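You operate a simulated robot arm through the tools that you are given. There is no shell and no other tool. Be economical: measure what you need, move in short steps, check, and stop when the job is done.

You are at the controls of a simulated robot arm. One attempt, no reset.

TASK
Fetch the grease brush from the top of the white bench and stand it on top of the fill valve there.
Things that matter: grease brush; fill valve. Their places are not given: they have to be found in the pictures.

The check looks at the end state, three seconds after you hand in, the way a careful person would. Anything else that was tipped, shoved, dropped, spilled or broken makes it a failure.

THE ROBOT
A 7-joint arm with a two-finger parallel gripper, fixed in place. Base frame: the origin is at the foot of the arm, x ahead of it, y to its left, z up; the work surface is at about z = 0.85. Readings come in m, rad, newtons and seconds.
With the tool pointing down near the work surface it reaches from about 0.24 to 0.68 m from the base axis. Its first joint turns from -1.152 to 1.152 rad. Payload 2.4 kg.
The tool frame sits at the grasp point between the pads (the TCP): z along the fingers, y along the line on which they close. The tips reach 0.03 m beyond it. Largest opening 0.094 m; finger width 0.028, thickness 0.01; the body of the gripper, 0.05 by 0.096 m, starts 0.055 m behind the TCP.
Orientation is that of the tool frame in the base frame, as [roll, pitch, yaw] about the fixed x, y, z axes, in that order (R = Rz(yaw) Ry(pitch) Rx(roll)). With the fingers straight down and closing along the base's y, the tool's x points along the base's -x, its y along +y and its z along -z.

THE INTERFACE
- The arm moves only by the tool jog_arm. Its argument "steps" is one flat list of numbers, 7 for each row, row after row: the shift along the tool's x, y, z in units of 200 mm (1.0 is 200 mm), then the turn, a rotation vector about the tool's x, y, z in units of 60 degrees (1.0 is 60 degrees), then the opening, from 0 (shut) to 1 (fully open). In form: [dx, dy, dz, ax, ay, az, fingers, dx, dy, dz, ax, ay, az, fingers, ...]. A call has 1 to 12 rows; each row is the pose to reach, as a shift and turn from the pose commanded when the call began, along the tool's axes at that moment. A call with a number of a shift or a turn outside -1 to 1 is refused whole. Each row takes 0.2 s and may step no farther than 0.05 m and 0.15 rad from the row before; otherwise, or with a gripper value out of range, the whole call is refused. A pose out of reach is approached as far as the arm can. The call stops where the force on the tool passes 40 N (or 10 N more than at its start, if that is more) or the arm is blocked; 0.2 s more then pass. Each finger travels about 0.153 m/s and halts on what it meets, pressing with about 21 N; the grip force reading is that of the motor and also rises with nothing between the fingers. The clock runs only during rows and for 0.2 s after the last one: add rows that repeat a pose to give the fingers time. The reply holds the time, the measured pose of the TCP, the force on the tool along the base axes, the opening and the grip force, in the units named above and with some noise, and new pictures: "pictures" is both (left out), scene, wrist or none.
- Cameras (640 x 400 px; columns grow to the right, rows downward): "scene" is fixed at [0.0256, 0.4595, 1.4582]; the picture's right is [-0.87, -0.49, 0.00], its down [-0.22, 0.40, -0.89] and it looks along [0.44, -0.78, -0.46] (base axes); focal length 341 px, centre (320, 200). "wrist" rides on the gripper at [-0.037, 0, -0.058] in the tool frame; the picture's right is [0.00, -1.00, 0.00], its down [0.97, 0.00, -0.24] and it looks along [0.24, 0.00, 0.97] (tool axes); focal length 218 px, centre (320, 200).
- measure_at(camera, pixels): there is no depth. For up to 12 entries [column, row, z] of the newest picture of that camera ("zoom" is the newest enlarged one), the place [x, y] in the base frame at which the ray of that pixel passes the height z, good to about 0.002 m. The clock stands still meanwhile.
- inspect(camera, box): a new picture of the part [left, top, right, bottom] of that camera's present view, enlarged. The clock stands still meanwhile.
- sign_off(): hands the job in; it is judged then, once.

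Work in short steps. Measure before you move; look again where a grasp or a placing could have gone wrong, and mend it. You have 60 turns and 170 pictures in all, those below and enlarged ones among them. Open the gripper and draw the arm clear of the work before you hand the job in, unless the task says otherwise; then end with one line.

The tools are called after "Emit:" as name(argument=value, ...) on one line, values as JSON. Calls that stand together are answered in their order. jog_arm: Moves the arm, as the interface text tells. Its arguments: {"type":"object","properties":{"steps":{"type":"array","items":{"type":"number"}},"pictures":{"type":"string","enum":["both","scene","wrist","none"]}},"required":["steps"]} The other tools are called the same way: measure_at (camera, pixels) gives the place at which the rays of pixels pass given heights; inspect (camera, box) takes an enlarged picture of a part of a camera's view; sign_off () hands the job in.

At the start:

```text
t: 0.0
ee_pos: [0.2183, -0.2768, 1.2364]
orientation: [-3.14, 0.001, 3.141]
wrist_force: [0.2, -0.1, -0.3]
gripper_width: 0.0942
grip_force: 0.1
```

scene: 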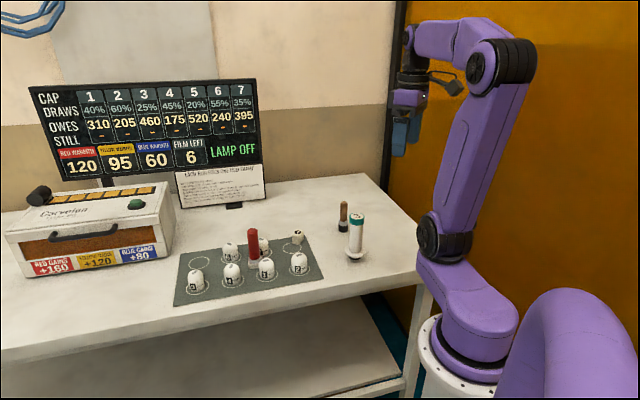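
wrist: 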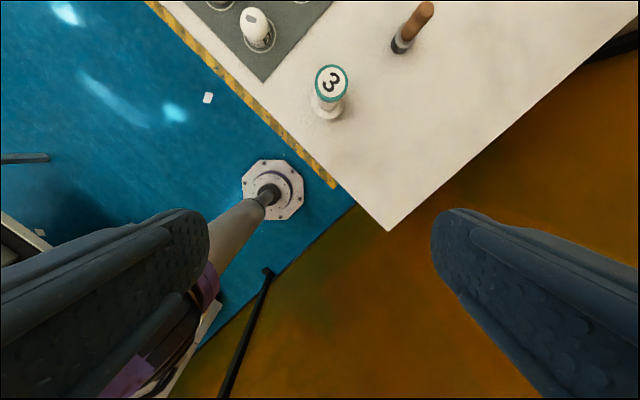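

The scene shows a brown-handled item near (343,215), a white/teal cylinder at (356,235), and a sheet of capped items. I'll enlarge to identify the brush and valve, and to read the cards.

Emit:
inspect(camera="scene", box=[310, 180, 400, 270])

Emit:
inspect(camera="scene", box=[160, 160, 340, 310])

Emit:
inspect(camera="scene", box=[20, 70, 280, 220])

Emit:
inspect(camera="wrist", box=[200, 0, 460, 140])

```text
4.44 times, centred on (355, 225) of scene
```

zoom: 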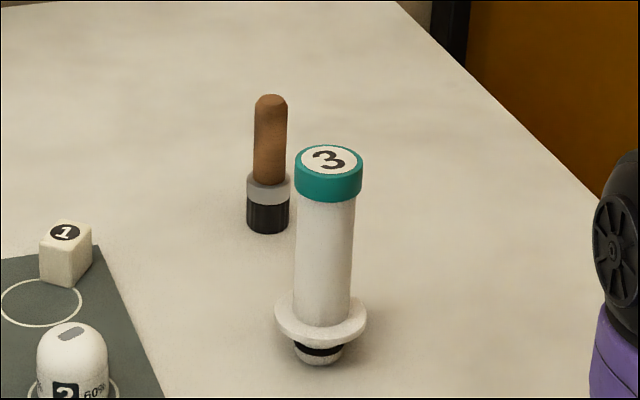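

```text
2.67 times, centred on (250, 235) of scene
```

zoom: 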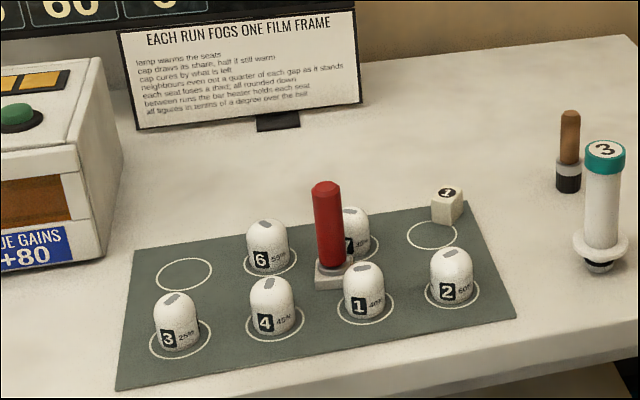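

```text
2.46 times, centred on (150, 145) of scene
```

zoom: 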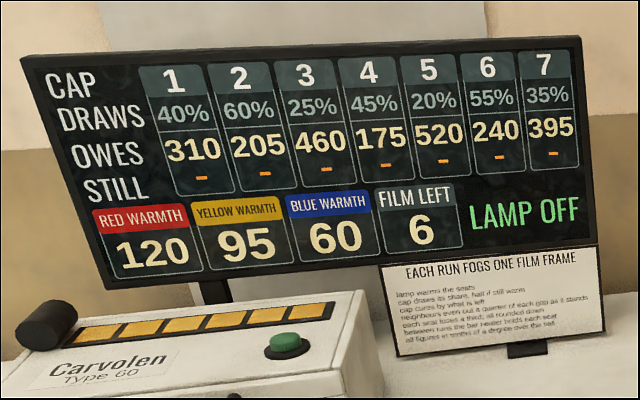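

```text
2.46 times, centred on (330, 70) of wrist
```

zoom: 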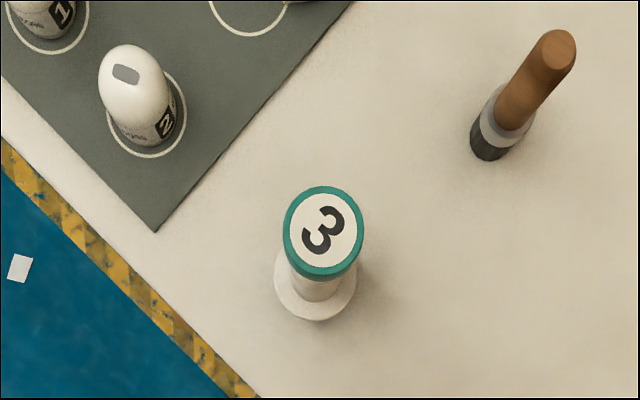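

The brush stands bristles-down at scene (343,231). The fill valve is the white cylinder with the teal "3" top at (357,211) to (355,260). I'll measure both bases and tops.

Emit:
measure_at(camera="zoom", pixels=[[488, 148, 0.85], [557, 45, 0.91], [557, 45, 0.93], [323, 232, 0.95], [323, 232, 0.97], [323, 232, 0.99], [314, 290, 0.865], [285, 232, 0.97], [364, 232, 0.97]])

Emit:
measure_at(camera="scene", pixels=[[343.3, 231, 0.85], [343.5, 203, 0.91], [343.5, 203, 0.93], [357, 211, 0.95], [357, 211, 0.97], [357, 211, 0.99], [354.5, 259, 0.85], [349.4, 211, 0.97], [364.5, 211, 0.97]])

```text
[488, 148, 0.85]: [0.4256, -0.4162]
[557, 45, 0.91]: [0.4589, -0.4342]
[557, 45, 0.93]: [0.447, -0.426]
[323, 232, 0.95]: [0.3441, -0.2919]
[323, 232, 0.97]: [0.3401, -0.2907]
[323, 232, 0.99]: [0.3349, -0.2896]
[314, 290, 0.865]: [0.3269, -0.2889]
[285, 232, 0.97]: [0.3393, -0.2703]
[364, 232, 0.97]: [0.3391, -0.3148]
```

```text
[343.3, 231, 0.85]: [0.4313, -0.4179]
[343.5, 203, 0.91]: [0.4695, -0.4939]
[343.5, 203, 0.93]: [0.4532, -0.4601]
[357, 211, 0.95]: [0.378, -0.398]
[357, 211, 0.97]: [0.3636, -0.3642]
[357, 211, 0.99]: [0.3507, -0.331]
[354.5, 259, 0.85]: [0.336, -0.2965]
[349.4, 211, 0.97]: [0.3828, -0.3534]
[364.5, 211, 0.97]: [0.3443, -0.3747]
```

Triangulating both cameras: brush at about (0.431,-0.417), top z≈0.955. Valve at about (0.333,-0.290), top z≈1.013. I'll move high toward the brush and look from above.

Emit:
jog_arm(steps=[-0.16, -0.13, 0.03, 0, 0, 0, 1, -0.32, -0.26, 0.06, 0, 0, 0, 1, -0.48, -0.39, 0.09, 0, 0, 0, 1, -0.64, -0.52, 0.12, 0, 0, 0, 1, -0.8, -0.68, 0.15, 0, 0, 0, 1, -0.8, -0.68, 0.15, 0, 0, 0, 1])

```text
t: 1.4
ee_pos: [0.3782, -0.4109, 1.2082]
orientation: [3.141, 0.0, 3.141]
wrist_force: [0.3, -0.6, 0.8]
gripper_width: 0.0939
grip_force: 0.0
```

scene: 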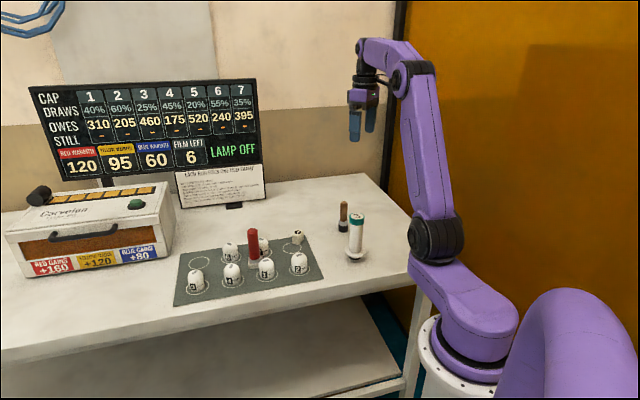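
wrist: 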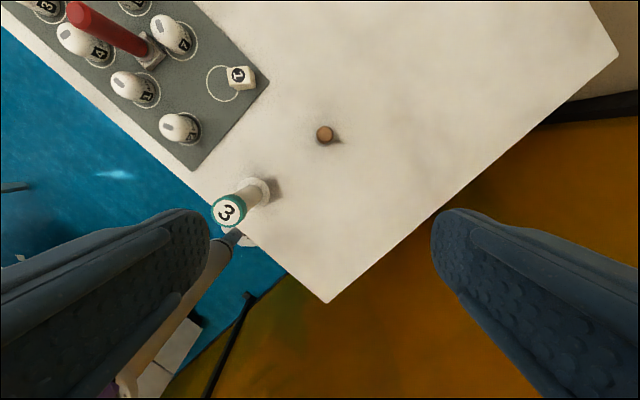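

The camera now looks nearly straight down on the brush at (325,134). I'll enlarge and measure the brush and the valve cap at (228,211).

Emit:
inspect(camera="wrist", box=[200, 110, 360, 230])

Emit:
measure_at(camera="wrist", pixels=[[325, 134, 0.955], [325, 136, 0.87], [228, 211, 1.013], [228, 211, 1.0], [228, 211, 1.03], [258, 191, 0.865]])

```text
3.33 times, centred on (280, 170) of wrist
```

zoom: 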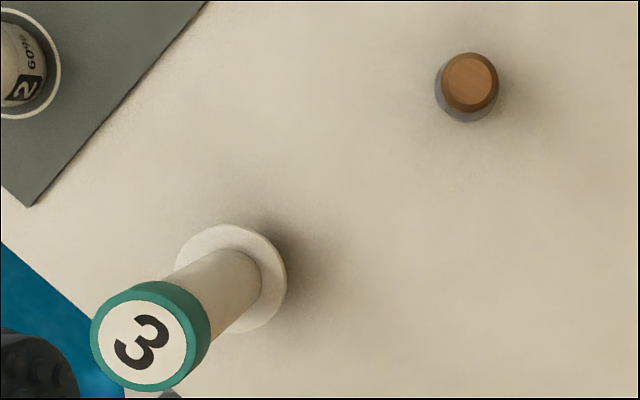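

```text
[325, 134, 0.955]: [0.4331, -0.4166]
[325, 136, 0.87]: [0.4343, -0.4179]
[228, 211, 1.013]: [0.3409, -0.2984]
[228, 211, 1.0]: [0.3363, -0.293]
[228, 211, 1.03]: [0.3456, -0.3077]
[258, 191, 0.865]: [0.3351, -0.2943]
```

I'll refine the centres from the enlarged view: brush tip (469,82), ferrule (466,94), cap face (144,343), flange (231,278).

Emit:
measure_at(camera="zoom", pixels=[[469, 82, 0.955], [466, 94, 0.875], [144, 343, 0.99], [144, 343, 1.0], [144, 343, 1.013], [231, 278, 0.865], [231, 278, 0.86], [435, 94, 0.875], [498, 94, 0.875]])

```text
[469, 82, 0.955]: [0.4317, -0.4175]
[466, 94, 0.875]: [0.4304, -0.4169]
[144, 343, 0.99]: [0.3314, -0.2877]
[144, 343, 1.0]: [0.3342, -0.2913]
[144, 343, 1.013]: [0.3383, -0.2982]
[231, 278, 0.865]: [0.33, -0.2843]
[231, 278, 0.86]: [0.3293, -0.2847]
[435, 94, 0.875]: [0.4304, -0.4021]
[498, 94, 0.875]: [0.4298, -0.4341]
```

Brush axis is (0.431,-0.417) and the gripper is open. I'll move over it, descend to about z 1.01, and check.

Emit:
jog_arm(steps=[-0.14, -0.015, 0, 0, 0, 0, 1, -0.264, -0.028, 0.1, 0, 0, 0, 1, -0.264, -0.028, 0.3, 0, 0, 0, 1, -0.264, -0.028, 0.5, 0, 0, 0, 1, -0.264, -0.028, 0.7, 0, 0, 0, 1, -0.264, -0.028, 0.85, 0, 0, 0, 1, -0.264, -0.028, 0.95, 0, 0, 0, 1, -0.264, -0.028, 0.95, 0, 0, 0, 1])

```text
t: 3.2
ee_pos: [0.4329, -0.4163, 1.0168]
orientation: [3.141, 0.001, 3.141]
wrist_force: [0.0, -0.7, 0.4]
gripper_width: 0.0939
grip_force: 0.0
```

scene: 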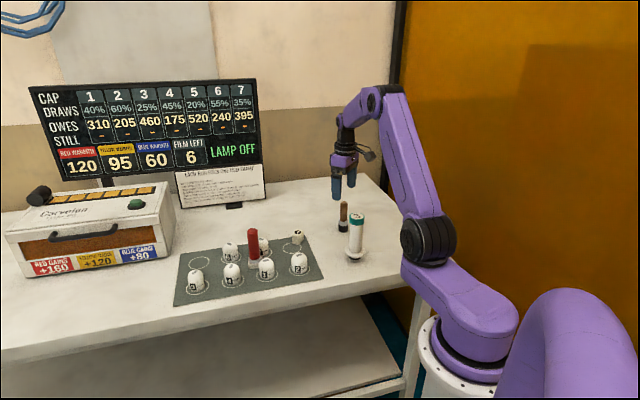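
wrist: 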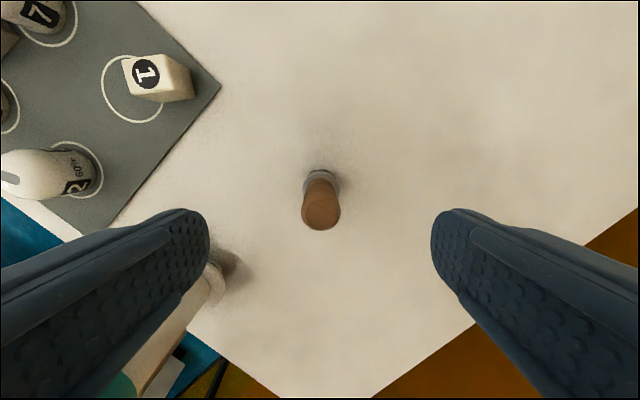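

The brush sits centred between the fingers at (321,210). I'll do a quick measurement to verify.

Emit:
measure_at(camera="wrist", pixels=[[321, 212, 0.955], [321, 212, 0.945], [320, 184, 0.87], [303, 212, 0.955], [340, 212, 0.955]])

```text
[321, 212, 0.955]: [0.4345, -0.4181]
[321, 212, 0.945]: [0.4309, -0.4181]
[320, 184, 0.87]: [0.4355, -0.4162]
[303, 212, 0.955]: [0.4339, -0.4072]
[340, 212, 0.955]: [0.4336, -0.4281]
```

Alignment is good, so I'll descend straight to z≈0.913 and then close.

Emit:
jog_arm(steps=[0, 0, 0.2, 0, 0, 0, 1, 0, 0, 0.4, 0, 0, 0, 1, 0, 0, 0.51, 0, 0, 0, 1, 0, 0, 0.51, 0, 0, 0, 1, 0, 0, 0.51, 0, 0, 0, 0.6, 0, 0, 0.51, 0, 0, 0, 0.3, 0, 0, 0.51, 0, 0, 0, 0.1, 0, 0, 0.51, 0, 0, 0, 0.1, 0, 0, 0.51, 0, 0, 0, 0.1])

```text
t: 5.2
ee_pos: [0.433, -0.4159, 0.9156]
orientation: [-3.141, 0.0, 3.141]
wrist_force: [0.4, 0.8, 0.0]
gripper_width: 0.0316
grip_force: 20.5
```

scene: 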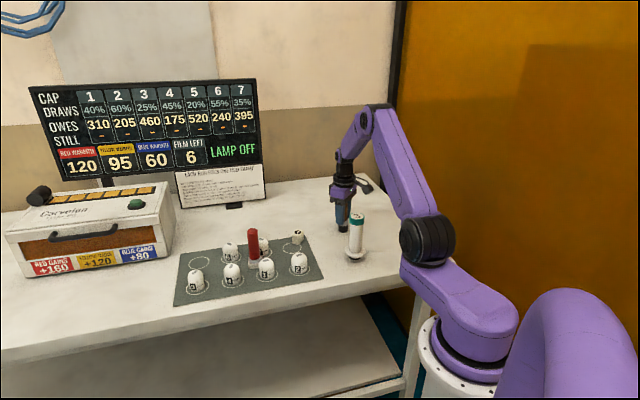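
wrist: 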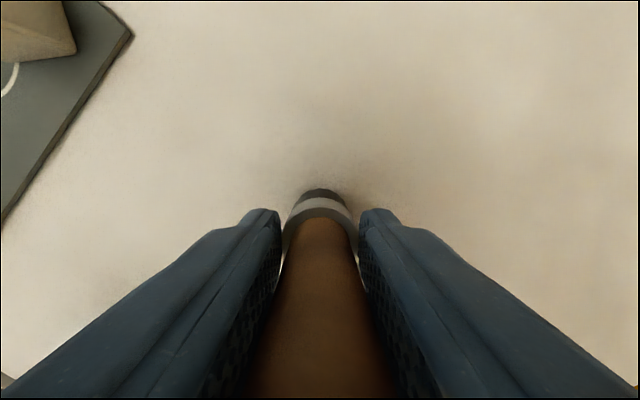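

The width of 0.0316 means the tips are on the ferrule's rim rather than the handle. I'll open, rise 15 mm and regrip on the handle.

Emit:
jog_arm(steps=[0, 0, 0, 0, 0, 0, 0.5, 0, 0, 0, 0, 0, 0, 0.7, 0, 0, -0.075, 0, 0, 0, 0.7, 0, 0, -0.075, 0, 0, 0, 0.7, 0, 0, -0.075, 0, 0, 0, 0.4, 0, 0, -0.075, 0, 0, 0, 0.2, 0, 0, -0.075, 0, 0, 0, 0.05, 0, 0, -0.075, 0, 0, 0, 0.05, 0, 0, -0.075, 0, 0, 0, 0.05])

```text
t: 7.2
ee_pos: [0.4336, -0.4159, 0.9299]
orientation: [3.141, 0.0, 3.141]
wrist_force: [-0.4, 0.2, 1.2]
gripper_width: 0.0231
grip_force: 21.4
```

scene: 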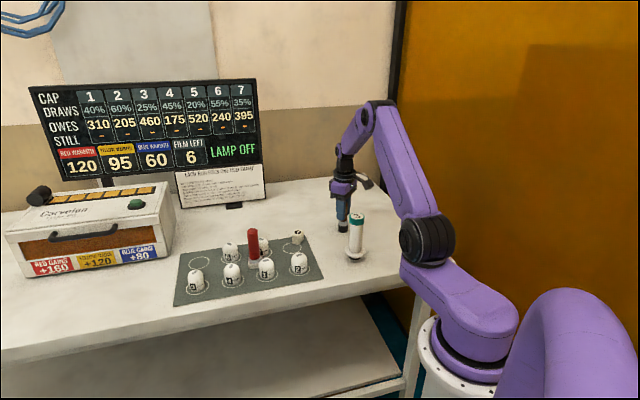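
wrist: 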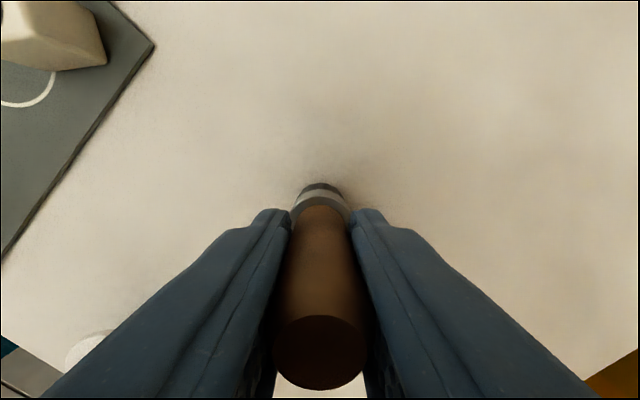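

The handle is now held (width 0.023), with the brush bottom about 80 mm below the TCP. I'll lift straight up 0.19 m.

Emit:
jog_arm(steps=[0, 0, -0.1, 0, 0, 0, 0.05, 0, 0, -0.3, 0, 0, 0, 0.05, 0, 0, -0.5, 0, 0, 0, 0.05, 0, 0, -0.7, 0, 0, 0, 0.05, 0, 0, -0.85, 0, 0, 0, 0.05, 0, 0, -0.98, 0, 0, 0, 0.05, 0, 0, -0.98, 0, 0, 0, 0.05])

```text
t: 8.8
ee_pos: [0.4318, -0.4183, 1.1247]
orientation: [3.14, -0.001, -3.141]
wrist_force: [-0.5, 0.4, -0.4]
gripper_width: 0.023
grip_force: 20.9
```

scene: 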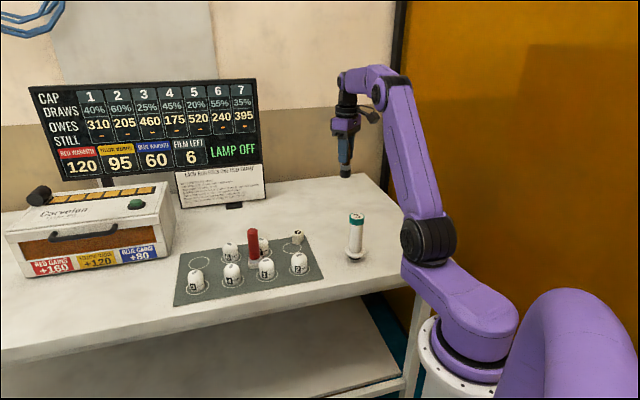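
wrist: 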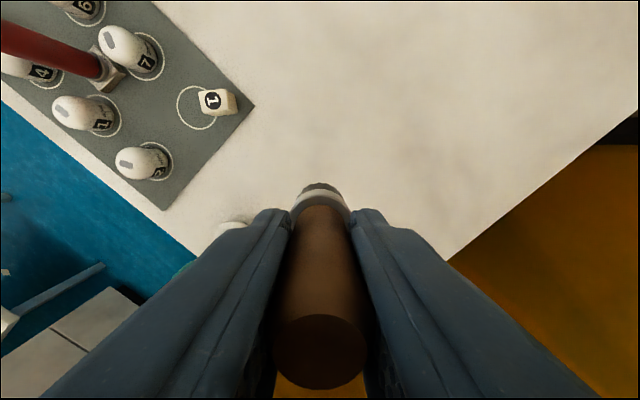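

The brush is held firmly and clear. I'll zoom on the valve in the scene view to refine its axis and top height.

Emit:
inspect(camera="scene", box=[316, 150, 396, 270])

```text
3.33 times, centred on (356, 210) of scene
```

zoom: 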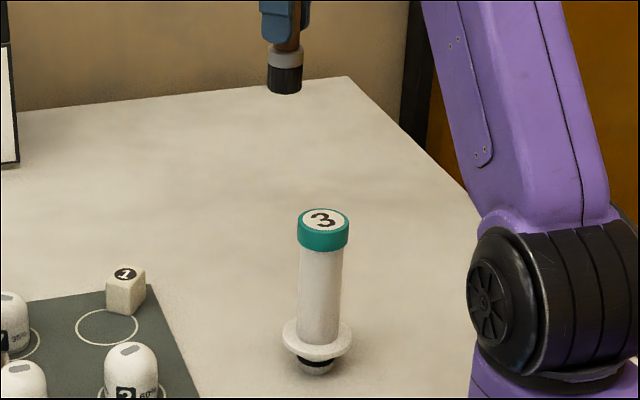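

Measuring the valve cap centre (323,220), its base (315,368), and the held brush bottom (284,88).

Emit:
measure_at(camera="zoom", pixels=[[323, 220, 0.98], [323, 220, 0.99], [323, 220, 1.0], [315, 366, 0.85], [317, 337, 0.87], [317, 337, 0.88], [284, 88, 1.04], [284, 88, 1.045], [284, 88, 1.05], [298, 220, 0.995], [348, 220, 0.995]])

```text
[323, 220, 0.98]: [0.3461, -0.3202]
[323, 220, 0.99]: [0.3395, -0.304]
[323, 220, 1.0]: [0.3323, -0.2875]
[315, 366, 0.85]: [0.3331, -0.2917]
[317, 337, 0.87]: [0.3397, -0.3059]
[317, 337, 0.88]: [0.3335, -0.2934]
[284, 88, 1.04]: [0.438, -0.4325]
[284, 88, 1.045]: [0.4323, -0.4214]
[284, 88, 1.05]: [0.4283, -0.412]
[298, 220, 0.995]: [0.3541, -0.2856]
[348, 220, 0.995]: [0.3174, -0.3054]
```

Valve axis ≈ (0.333,-0.2895) with its top at z≈0.998. The brush bottom is ≈1.045 at TCP 1.125, consistent with the 80 mm offset. I'll carry it over the valve at this height.

Emit:
jog_arm(steps=[0.05, 0.065, -0.04, 0, 0, 0, 0.05, 0.17, 0.22, -0.04, 0, 0, 0, 0.05, 0.29, 0.375, -0.04, 0, 0, 0, 0.05, 0.41, 0.53, -0.04, 0, 0, 0, 0.05, 0.47, 0.61, -0.04, 0, 0, 0, 0.05, 0.495, 0.64, -0.04, 0, 0, 0, 0.05, 0.495, 0.64, -0.04, 0, 0, 0, 0.05, 0.495, 0.64, -0.04, 0, 0, 0, 0.05])

Emit:
inspect(camera="scene", box=[316, 150, 396, 270])

Emit:
inspect(camera="wrist", box=[240, 120, 400, 240])

```text
t: 10.6
ee_pos: [0.3325, -0.2891, 1.1343]
orientation: [3.141, 0.001, 3.14]
wrist_force: [-0.6, -0.2, -0.4]
gripper_width: 0.0231
grip_force: 21.1
```

scene: 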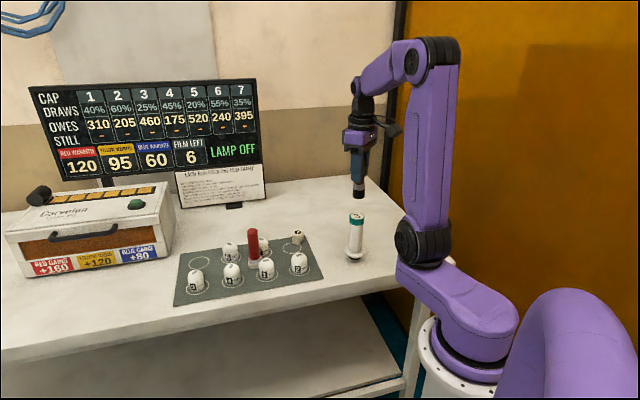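
wrist: 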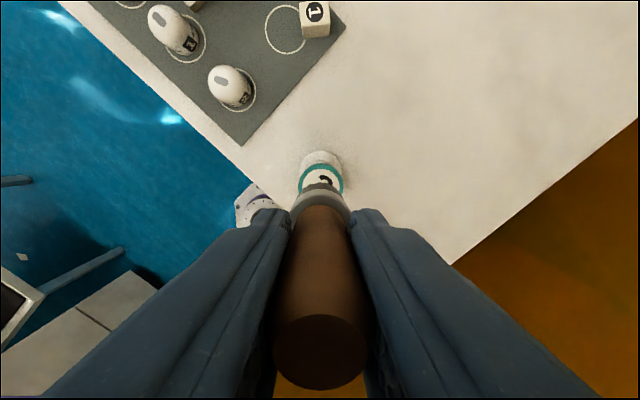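

```text
3.33 times, centred on (356, 210) of scene
```

zoom: 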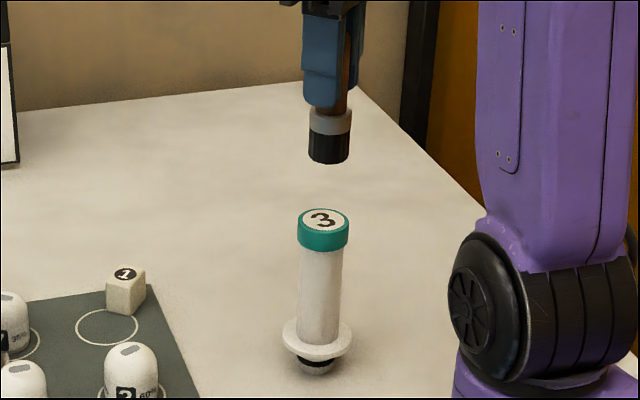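

```text
3.33 times, centred on (320, 180) of wrist
```

zoom: 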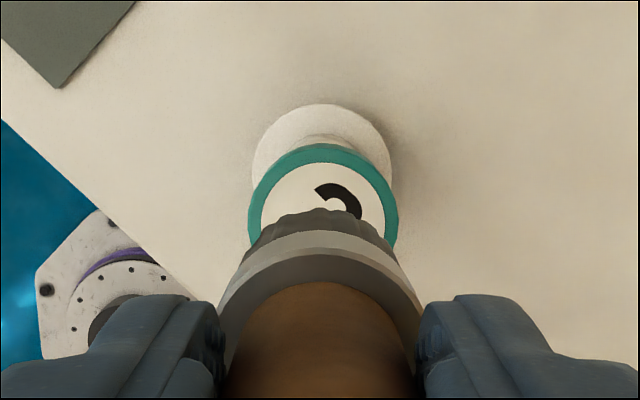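

The brush bottom is above the cap with about 2 mm lateral offset: zoom column 328.5 against about 326 expected. I'll correct by 1.5 mm and go down 45 mm, stopping about 10 mm above the cap.

Emit:
jog_arm(steps=[-0.0075, 0, 0.06, 0, 0, 0, 0.05, -0.0075, 0, 0.14, 0, 0, 0, 0.05, -0.0075, 0, 0.2, 0, 0, 0, 0.05, -0.0075, 0, 0.225, 0, 0, 0, 0.05, -0.0075, 0, 0.225, 0, 0, 0, 0.05], pictures="none")

Emit:
inspect(camera="scene", box=[336, 180, 376, 240])

Emit:
inspect(camera="wrist", box=[270, 140, 370, 240])

```text
t: 11.8
ee_pos: [0.3342, -0.2884, 1.0903]
orientation: [-3.14, 0.0, 3.141]
wrist_force: [-0.2, 0.0, 0.1]
gripper_width: 0.0232
grip_force: 21.1
```

```text
6.67 times, centred on (356, 210) of scene
```

zoom: 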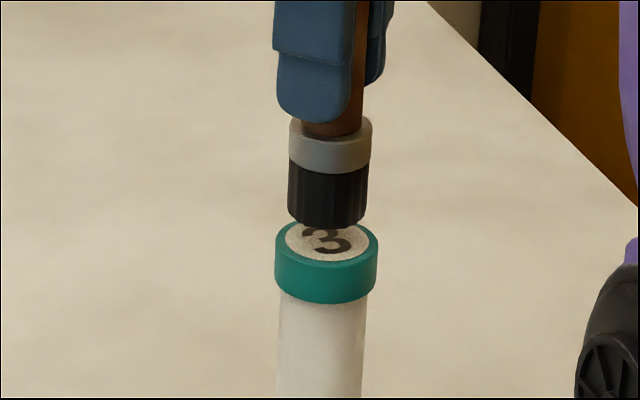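

```text
4.00 times, centred on (320, 190) of wrist
```

zoom: 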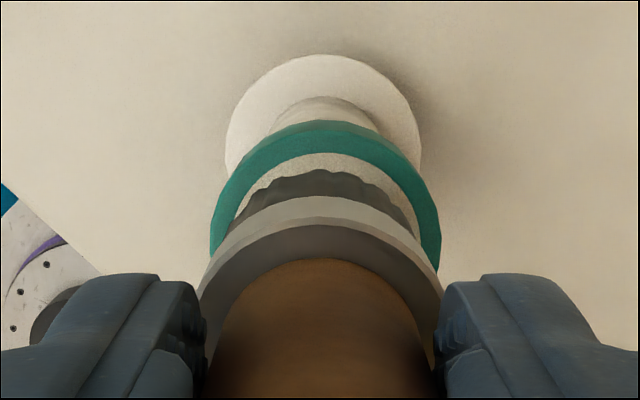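

Lateral alignment is good (327 against 326), with 12–14 mm of gap left. I'll descend 9 mm and look again.

Emit:
jog_arm(steps=[0, 0, 0.02, 0, 0, 0, 0.05, 0, 0, 0.035, 0, 0, 0, 0.05, 0, 0, 0.045, 0, 0, 0, 0.05, 0, 0, 0.045, 0, 0, 0, 0.05], pictures="none")

Emit:
inspect(camera="scene", box=[336, 180, 376, 240])

Emit:
inspect(camera="wrist", box=[270, 140, 370, 240])

```text
t: 12.8
ee_pos: [0.3347, -0.2887, 1.08]
orientation: [-3.141, -0.001, -3.141]
wrist_force: [0.0, 0.4, 0.0]
gripper_width: 0.0229
grip_force: 20.9
```

```text
6.67 times, centred on (356, 210) of scene
```

zoom: 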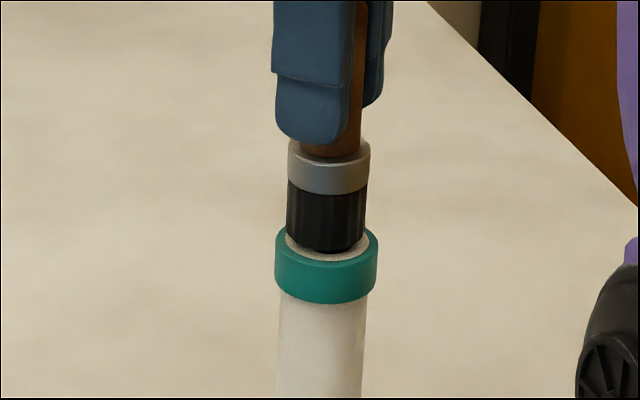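

```text
4.00 times, centred on (320, 190) of wrist
```

zoom: 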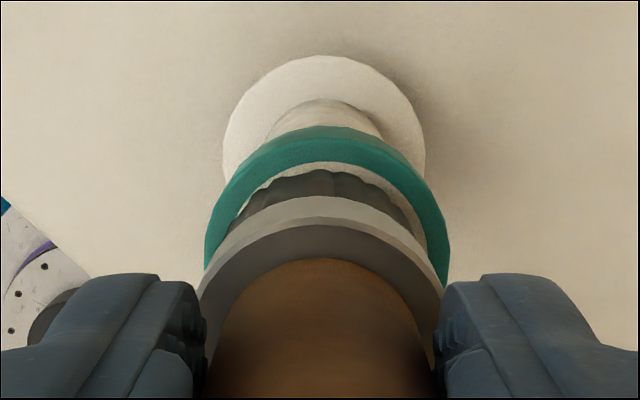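

About 2–3 mm remain. I'll descend in small steps, watching the force.

Emit:
jog_arm(steps=[0, 0, 0.005, 0, 0, 0, 0.05, 0, 0, 0.01, 0, 0, 0, 0.05, 0, 0, 0.01, 0, 0, 0, 0.05], pictures="none")

Emit:
inspect(camera="scene", box=[336, 180, 376, 240])

```text
t: 13.6
ee_pos: [0.3327, -0.2905, 1.0784]
orientation: [-3.141, 0.001, -3.139]
wrist_force: [0.3, 0.3, 0.0]
gripper_width: 0.0228
grip_force: 20.7
```

```text
6.67 times, centred on (356, 210) of scene
```

zoom: 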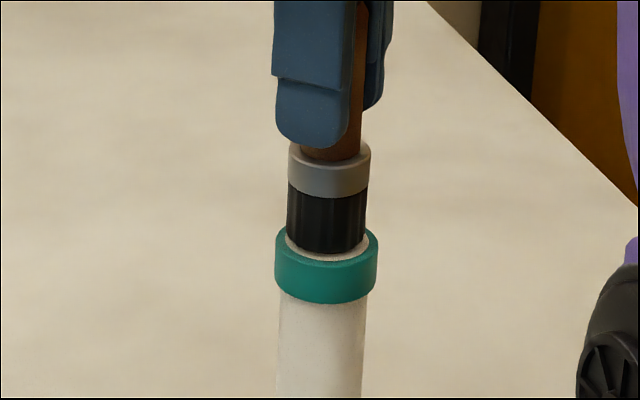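

Still no contact force; I'll go another 1 mm.

Emit:
jog_arm(steps=[0, 0, 0.005, 0, 0, 0, 0.05, 0, 0, 0.005, 0, 0, 0, 0.05], pictures="none")

Emit:
inspect(camera="scene", box=[346, 205, 366, 230])

```text
t: 14.2
ee_pos: [0.3328, -0.2888, 1.0778]
orientation: [-3.141, -0.001, 3.141]
wrist_force: [-0.2, 0.3, 0.5]
gripper_width: 0.023
grip_force: 21.5
```

```text
16.00 times, centred on (356, 218) of scene
```

zoom: 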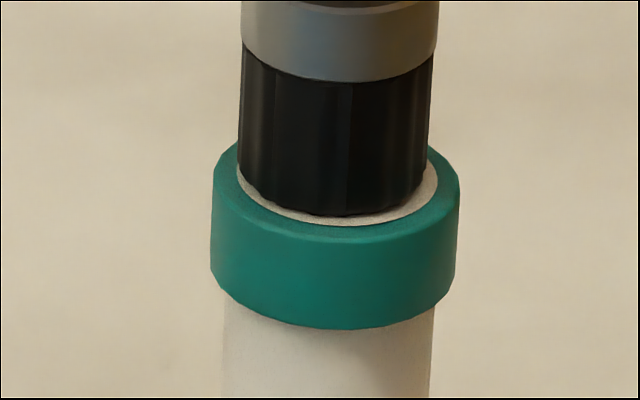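

Nearly seated, and centred at 335 against 336. One more 1 mm step should show contact force.

Emit:
jog_arm(steps=[0, 0, 0.005, 0, 0, 0, 0.05, 0, 0, 0.005, 0, 0, 0, 0.05], pictures="none")

Emit:
inspect(camera="scene", box=[346, 205, 366, 230])

```text
t: 14.8
ee_pos: [0.3341, -0.2878, 1.0777]
orientation: [-3.141, 0.002, -3.14]
wrist_force: [0.2, 0.3, -1.0]
gripper_width: 0.0234
grip_force: 21.7
```

```text
16.00 times, centred on (356, 218) of scene
```

zoom: 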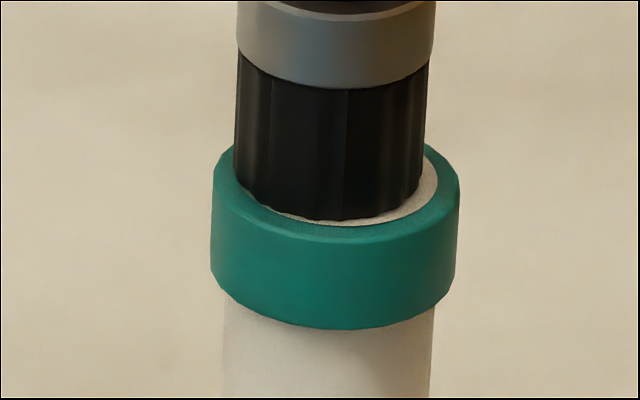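

Still no clear contact, and the brush is about 1 mm left of centre, which is fine. Another 1 mm.

Emit:
jog_arm(steps=[0, 0, 0.005, 0, 0, 0, 0.05, 0, 0, 0.005, 0, 0, 0, 0.05], pictures="none")

Emit:
inspect(camera="scene", box=[346, 205, 366, 230])

Emit:
inspect(camera="wrist", box=[270, 140, 370, 240])

```text
t: 15.4
ee_pos: [0.3345, -0.2907, 1.0764]
orientation: [-3.141, 0.001, -3.141]
wrist_force: [-0.7, 1.7, 11.9]
gripper_width: 0.023
grip_force: 21.3
```

```text
16.00 times, centred on (356, 218) of scene
```

zoom: 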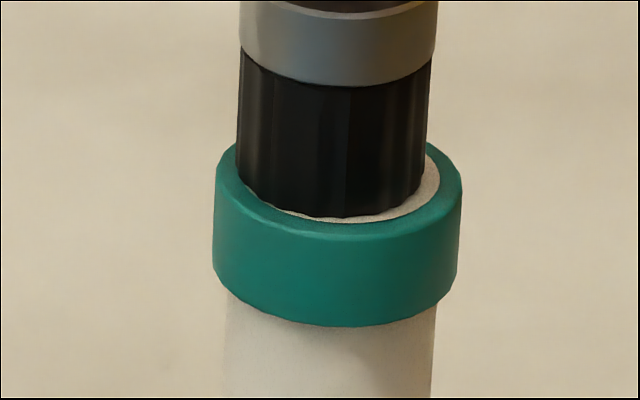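

```text
4.00 times, centred on (320, 190) of wrist
```

zoom: 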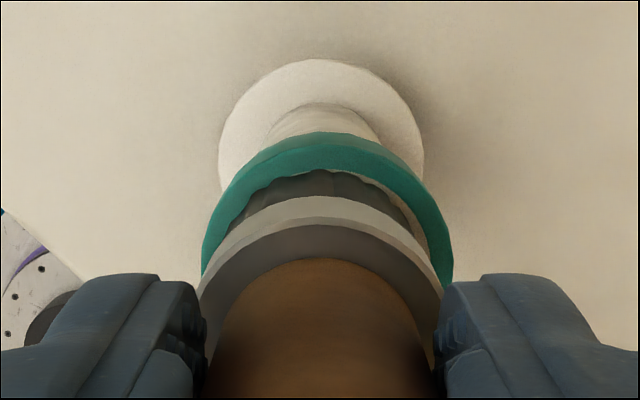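

Contact: 12 N on the tool, with the brush seated within about 1–2 mm of centre. I'll relax the press by 0.6 mm, then open the fingers gently in place.

Emit:
jog_arm(steps=[0, 0, -0.003, 0, 0, 0, 0.05, 0, 0, -0.003, 0, 0, 0, 0.05], pictures="none")

Emit:
inspect(camera="scene", box=[336, 180, 376, 270])

```text
t: 16.0
ee_pos: [0.334, -0.2902, 1.0764]
orientation: [-3.14, -0.002, -3.141]
wrist_force: [1.5, 0.7, 7.2]
gripper_width: 0.0232
grip_force: 20.6
```

```text
4.44 times, centred on (356, 225) of scene
```

zoom: 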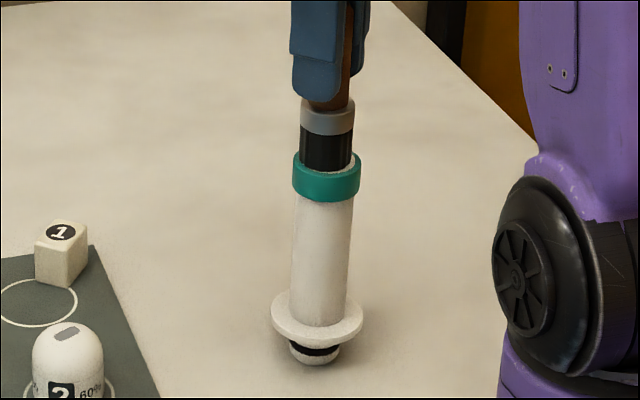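

7 N remain and the valve may be loaded sideways by a fraction of a mm. I'll ease up another 0.8 mm.

Emit:
jog_arm(steps=[0, 0, -0.004, 0, 0, 0, 0.05, 0, 0, -0.004, 0, 0, 0, 0.05], pictures="none")

Emit:
inspect(camera="scene", box=[346, 205, 366, 230])

```text
t: 16.6
ee_pos: [0.3335, -0.2899, 1.0767]
orientation: [3.142, -0.001, 3.141]
wrist_force: [-0.2, -0.7, 0.0]
gripper_width: 0.0231
grip_force: 20.7
```

```text
16.00 times, centred on (356, 218) of scene
```

zoom: 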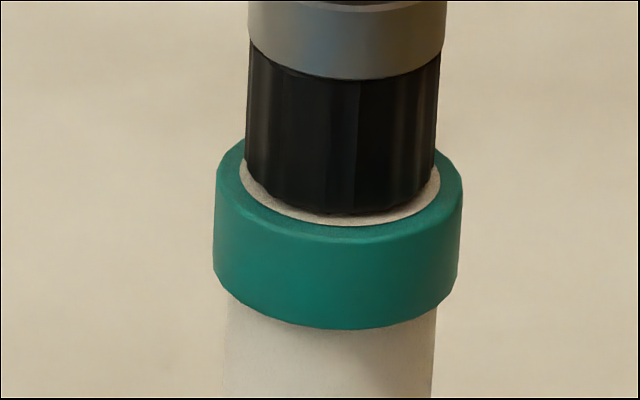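

Force is zero, the brush is well centred (341 against 339), and the gap is under 1 mm. I'll release now without moving.

Emit:
jog_arm(steps=[0, 0, 0.001, 0, 0, 0, 0.3, 0, 0, 0.001, 0, 0, 0, 0.5, 0, 0, 0.001, 0, 0, 0, 0.7, 0, 0, 0.001, 0, 0, 0, 0.7])

Emit:
inspect(camera="scene", box=[336, 180, 376, 270])

```text
t: 17.6
ee_pos: [0.334, -0.2891, 1.0768]
orientation: [-3.141, 0.0, -3.141]
wrist_force: [-0.1, 0.3, -0.8]
gripper_width: 0.0659
grip_force: 0.1
```

scene: 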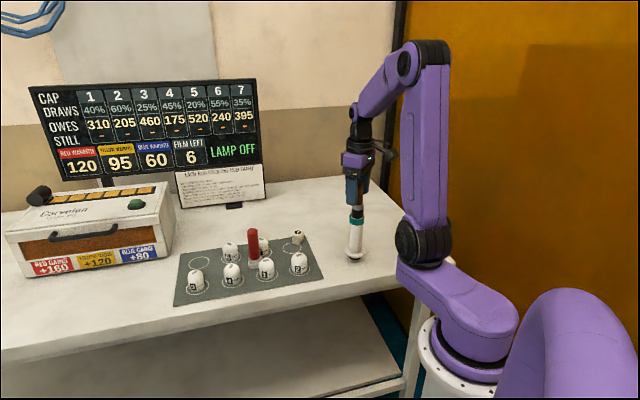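
wrist: 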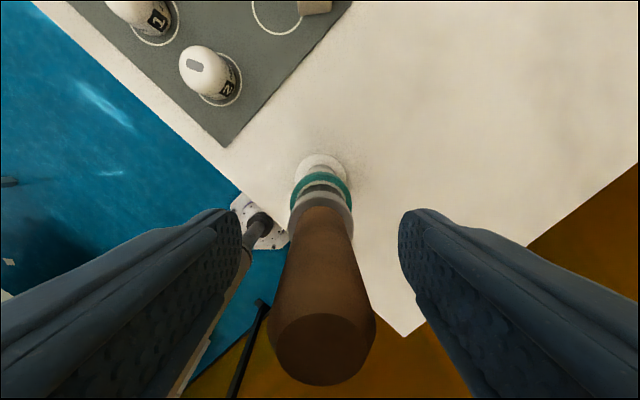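

```text
4.44 times, centred on (356, 225) of scene
```

zoom: 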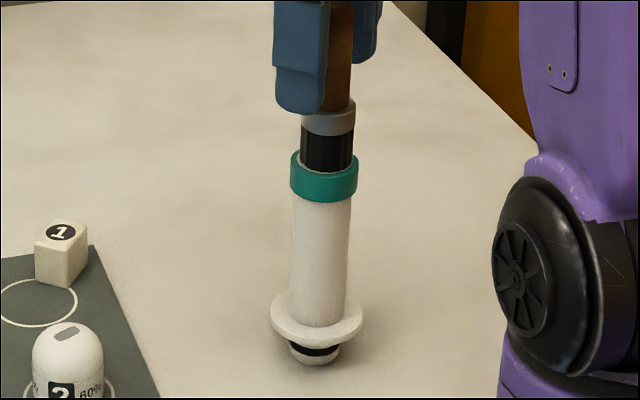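

The brush stands free between the open fingers at wrist (321,345). I'll open wider and rise straight up.

Emit:
jog_arm(steps=[0, 0, 0, 0, 0, 0, 0.9, 0, 0, -0.1, 0, 0, 0, 0.9, 0, 0, -0.25, 0, 0, 0, 0.9, 0, 0, -0.45, 0, 0, 0, 0.9, 0, 0, -0.6, 0, 0, 0, 0.9, 0, 0, -0.7, 0, 0, 0, 0.9, 0, 0, -0.7, 0, 0, 0, 0.9])

Emit:
inspect(camera="scene", box=[316, 160, 396, 280])

```text
t: 19.2
ee_pos: [0.3348, -0.2896, 1.2147]
orientation: [3.141, 0.001, -3.141]
wrist_force: [-0.2, 0.0, 0.3]
gripper_width: 0.0847
grip_force: 0.1
```

scene: 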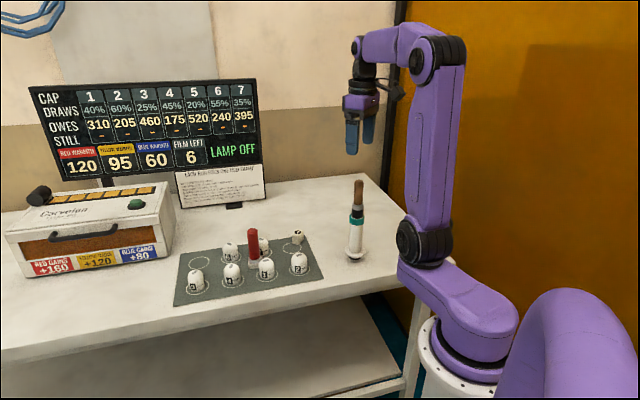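
wrist: 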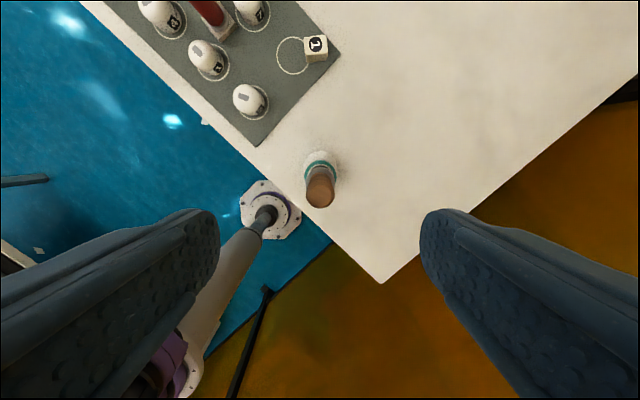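

```text
3.33 times, centred on (356, 220) of scene
```

zoom: 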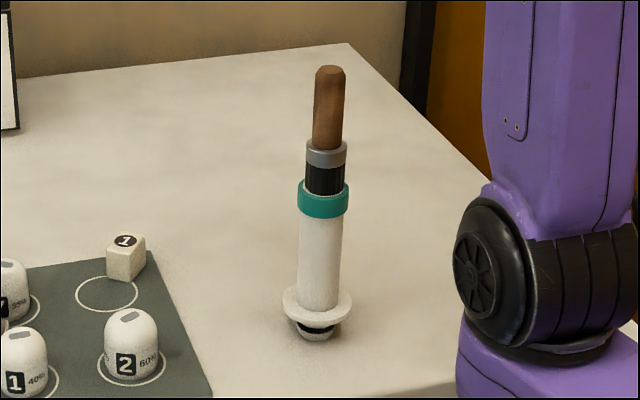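

The brush stands upright and centred on the valve, and nothing else has moved. I'll draw the arm clear, back toward its start pose.

Emit:
jog_arm(steps=[0.1, 0, -0.1, 0, 0, 0, 1, 0.25, 0, -0.1, 0, 0, 0, 1, 0.4, 0, -0.1, 0, 0, 0, 1, 0.55, 0, -0.1, 0, 0, 0, 1, 0.55, 0, -0.1, 0, 0, 0, 1], pictures="scene")

Emit:
inspect(camera="scene", box=[316, 160, 396, 280])

```text
t: 20.4
ee_pos: [0.2248, -0.2896, 1.2372]
orientation: [3.141, 0.002, 3.141]
wrist_force: [0.0, -0.1, 0.6]
gripper_width: 0.0939
grip_force: 0.1
```

scene: 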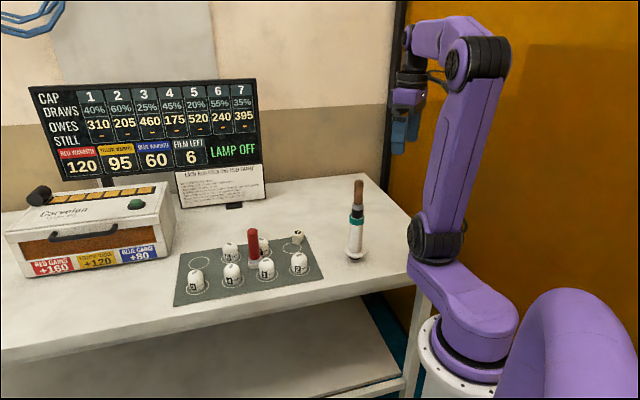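

```text
3.33 times, centred on (356, 220) of scene
```

zoom: 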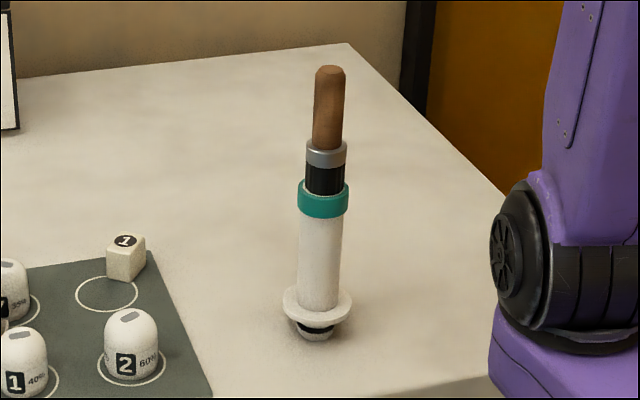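

The brush is stable on the valve, the gripper is open and the arm is clear, so I'm handing in.

Emit:
sign_off()

```text
The job is handed in.
```

The grease brush is standing upright, bristles down, on top of the fill valve (which I took to be the white cylinder with the teal "3" cap). In the last pictures nothing else on the bench had moved, and I've handed the job in.
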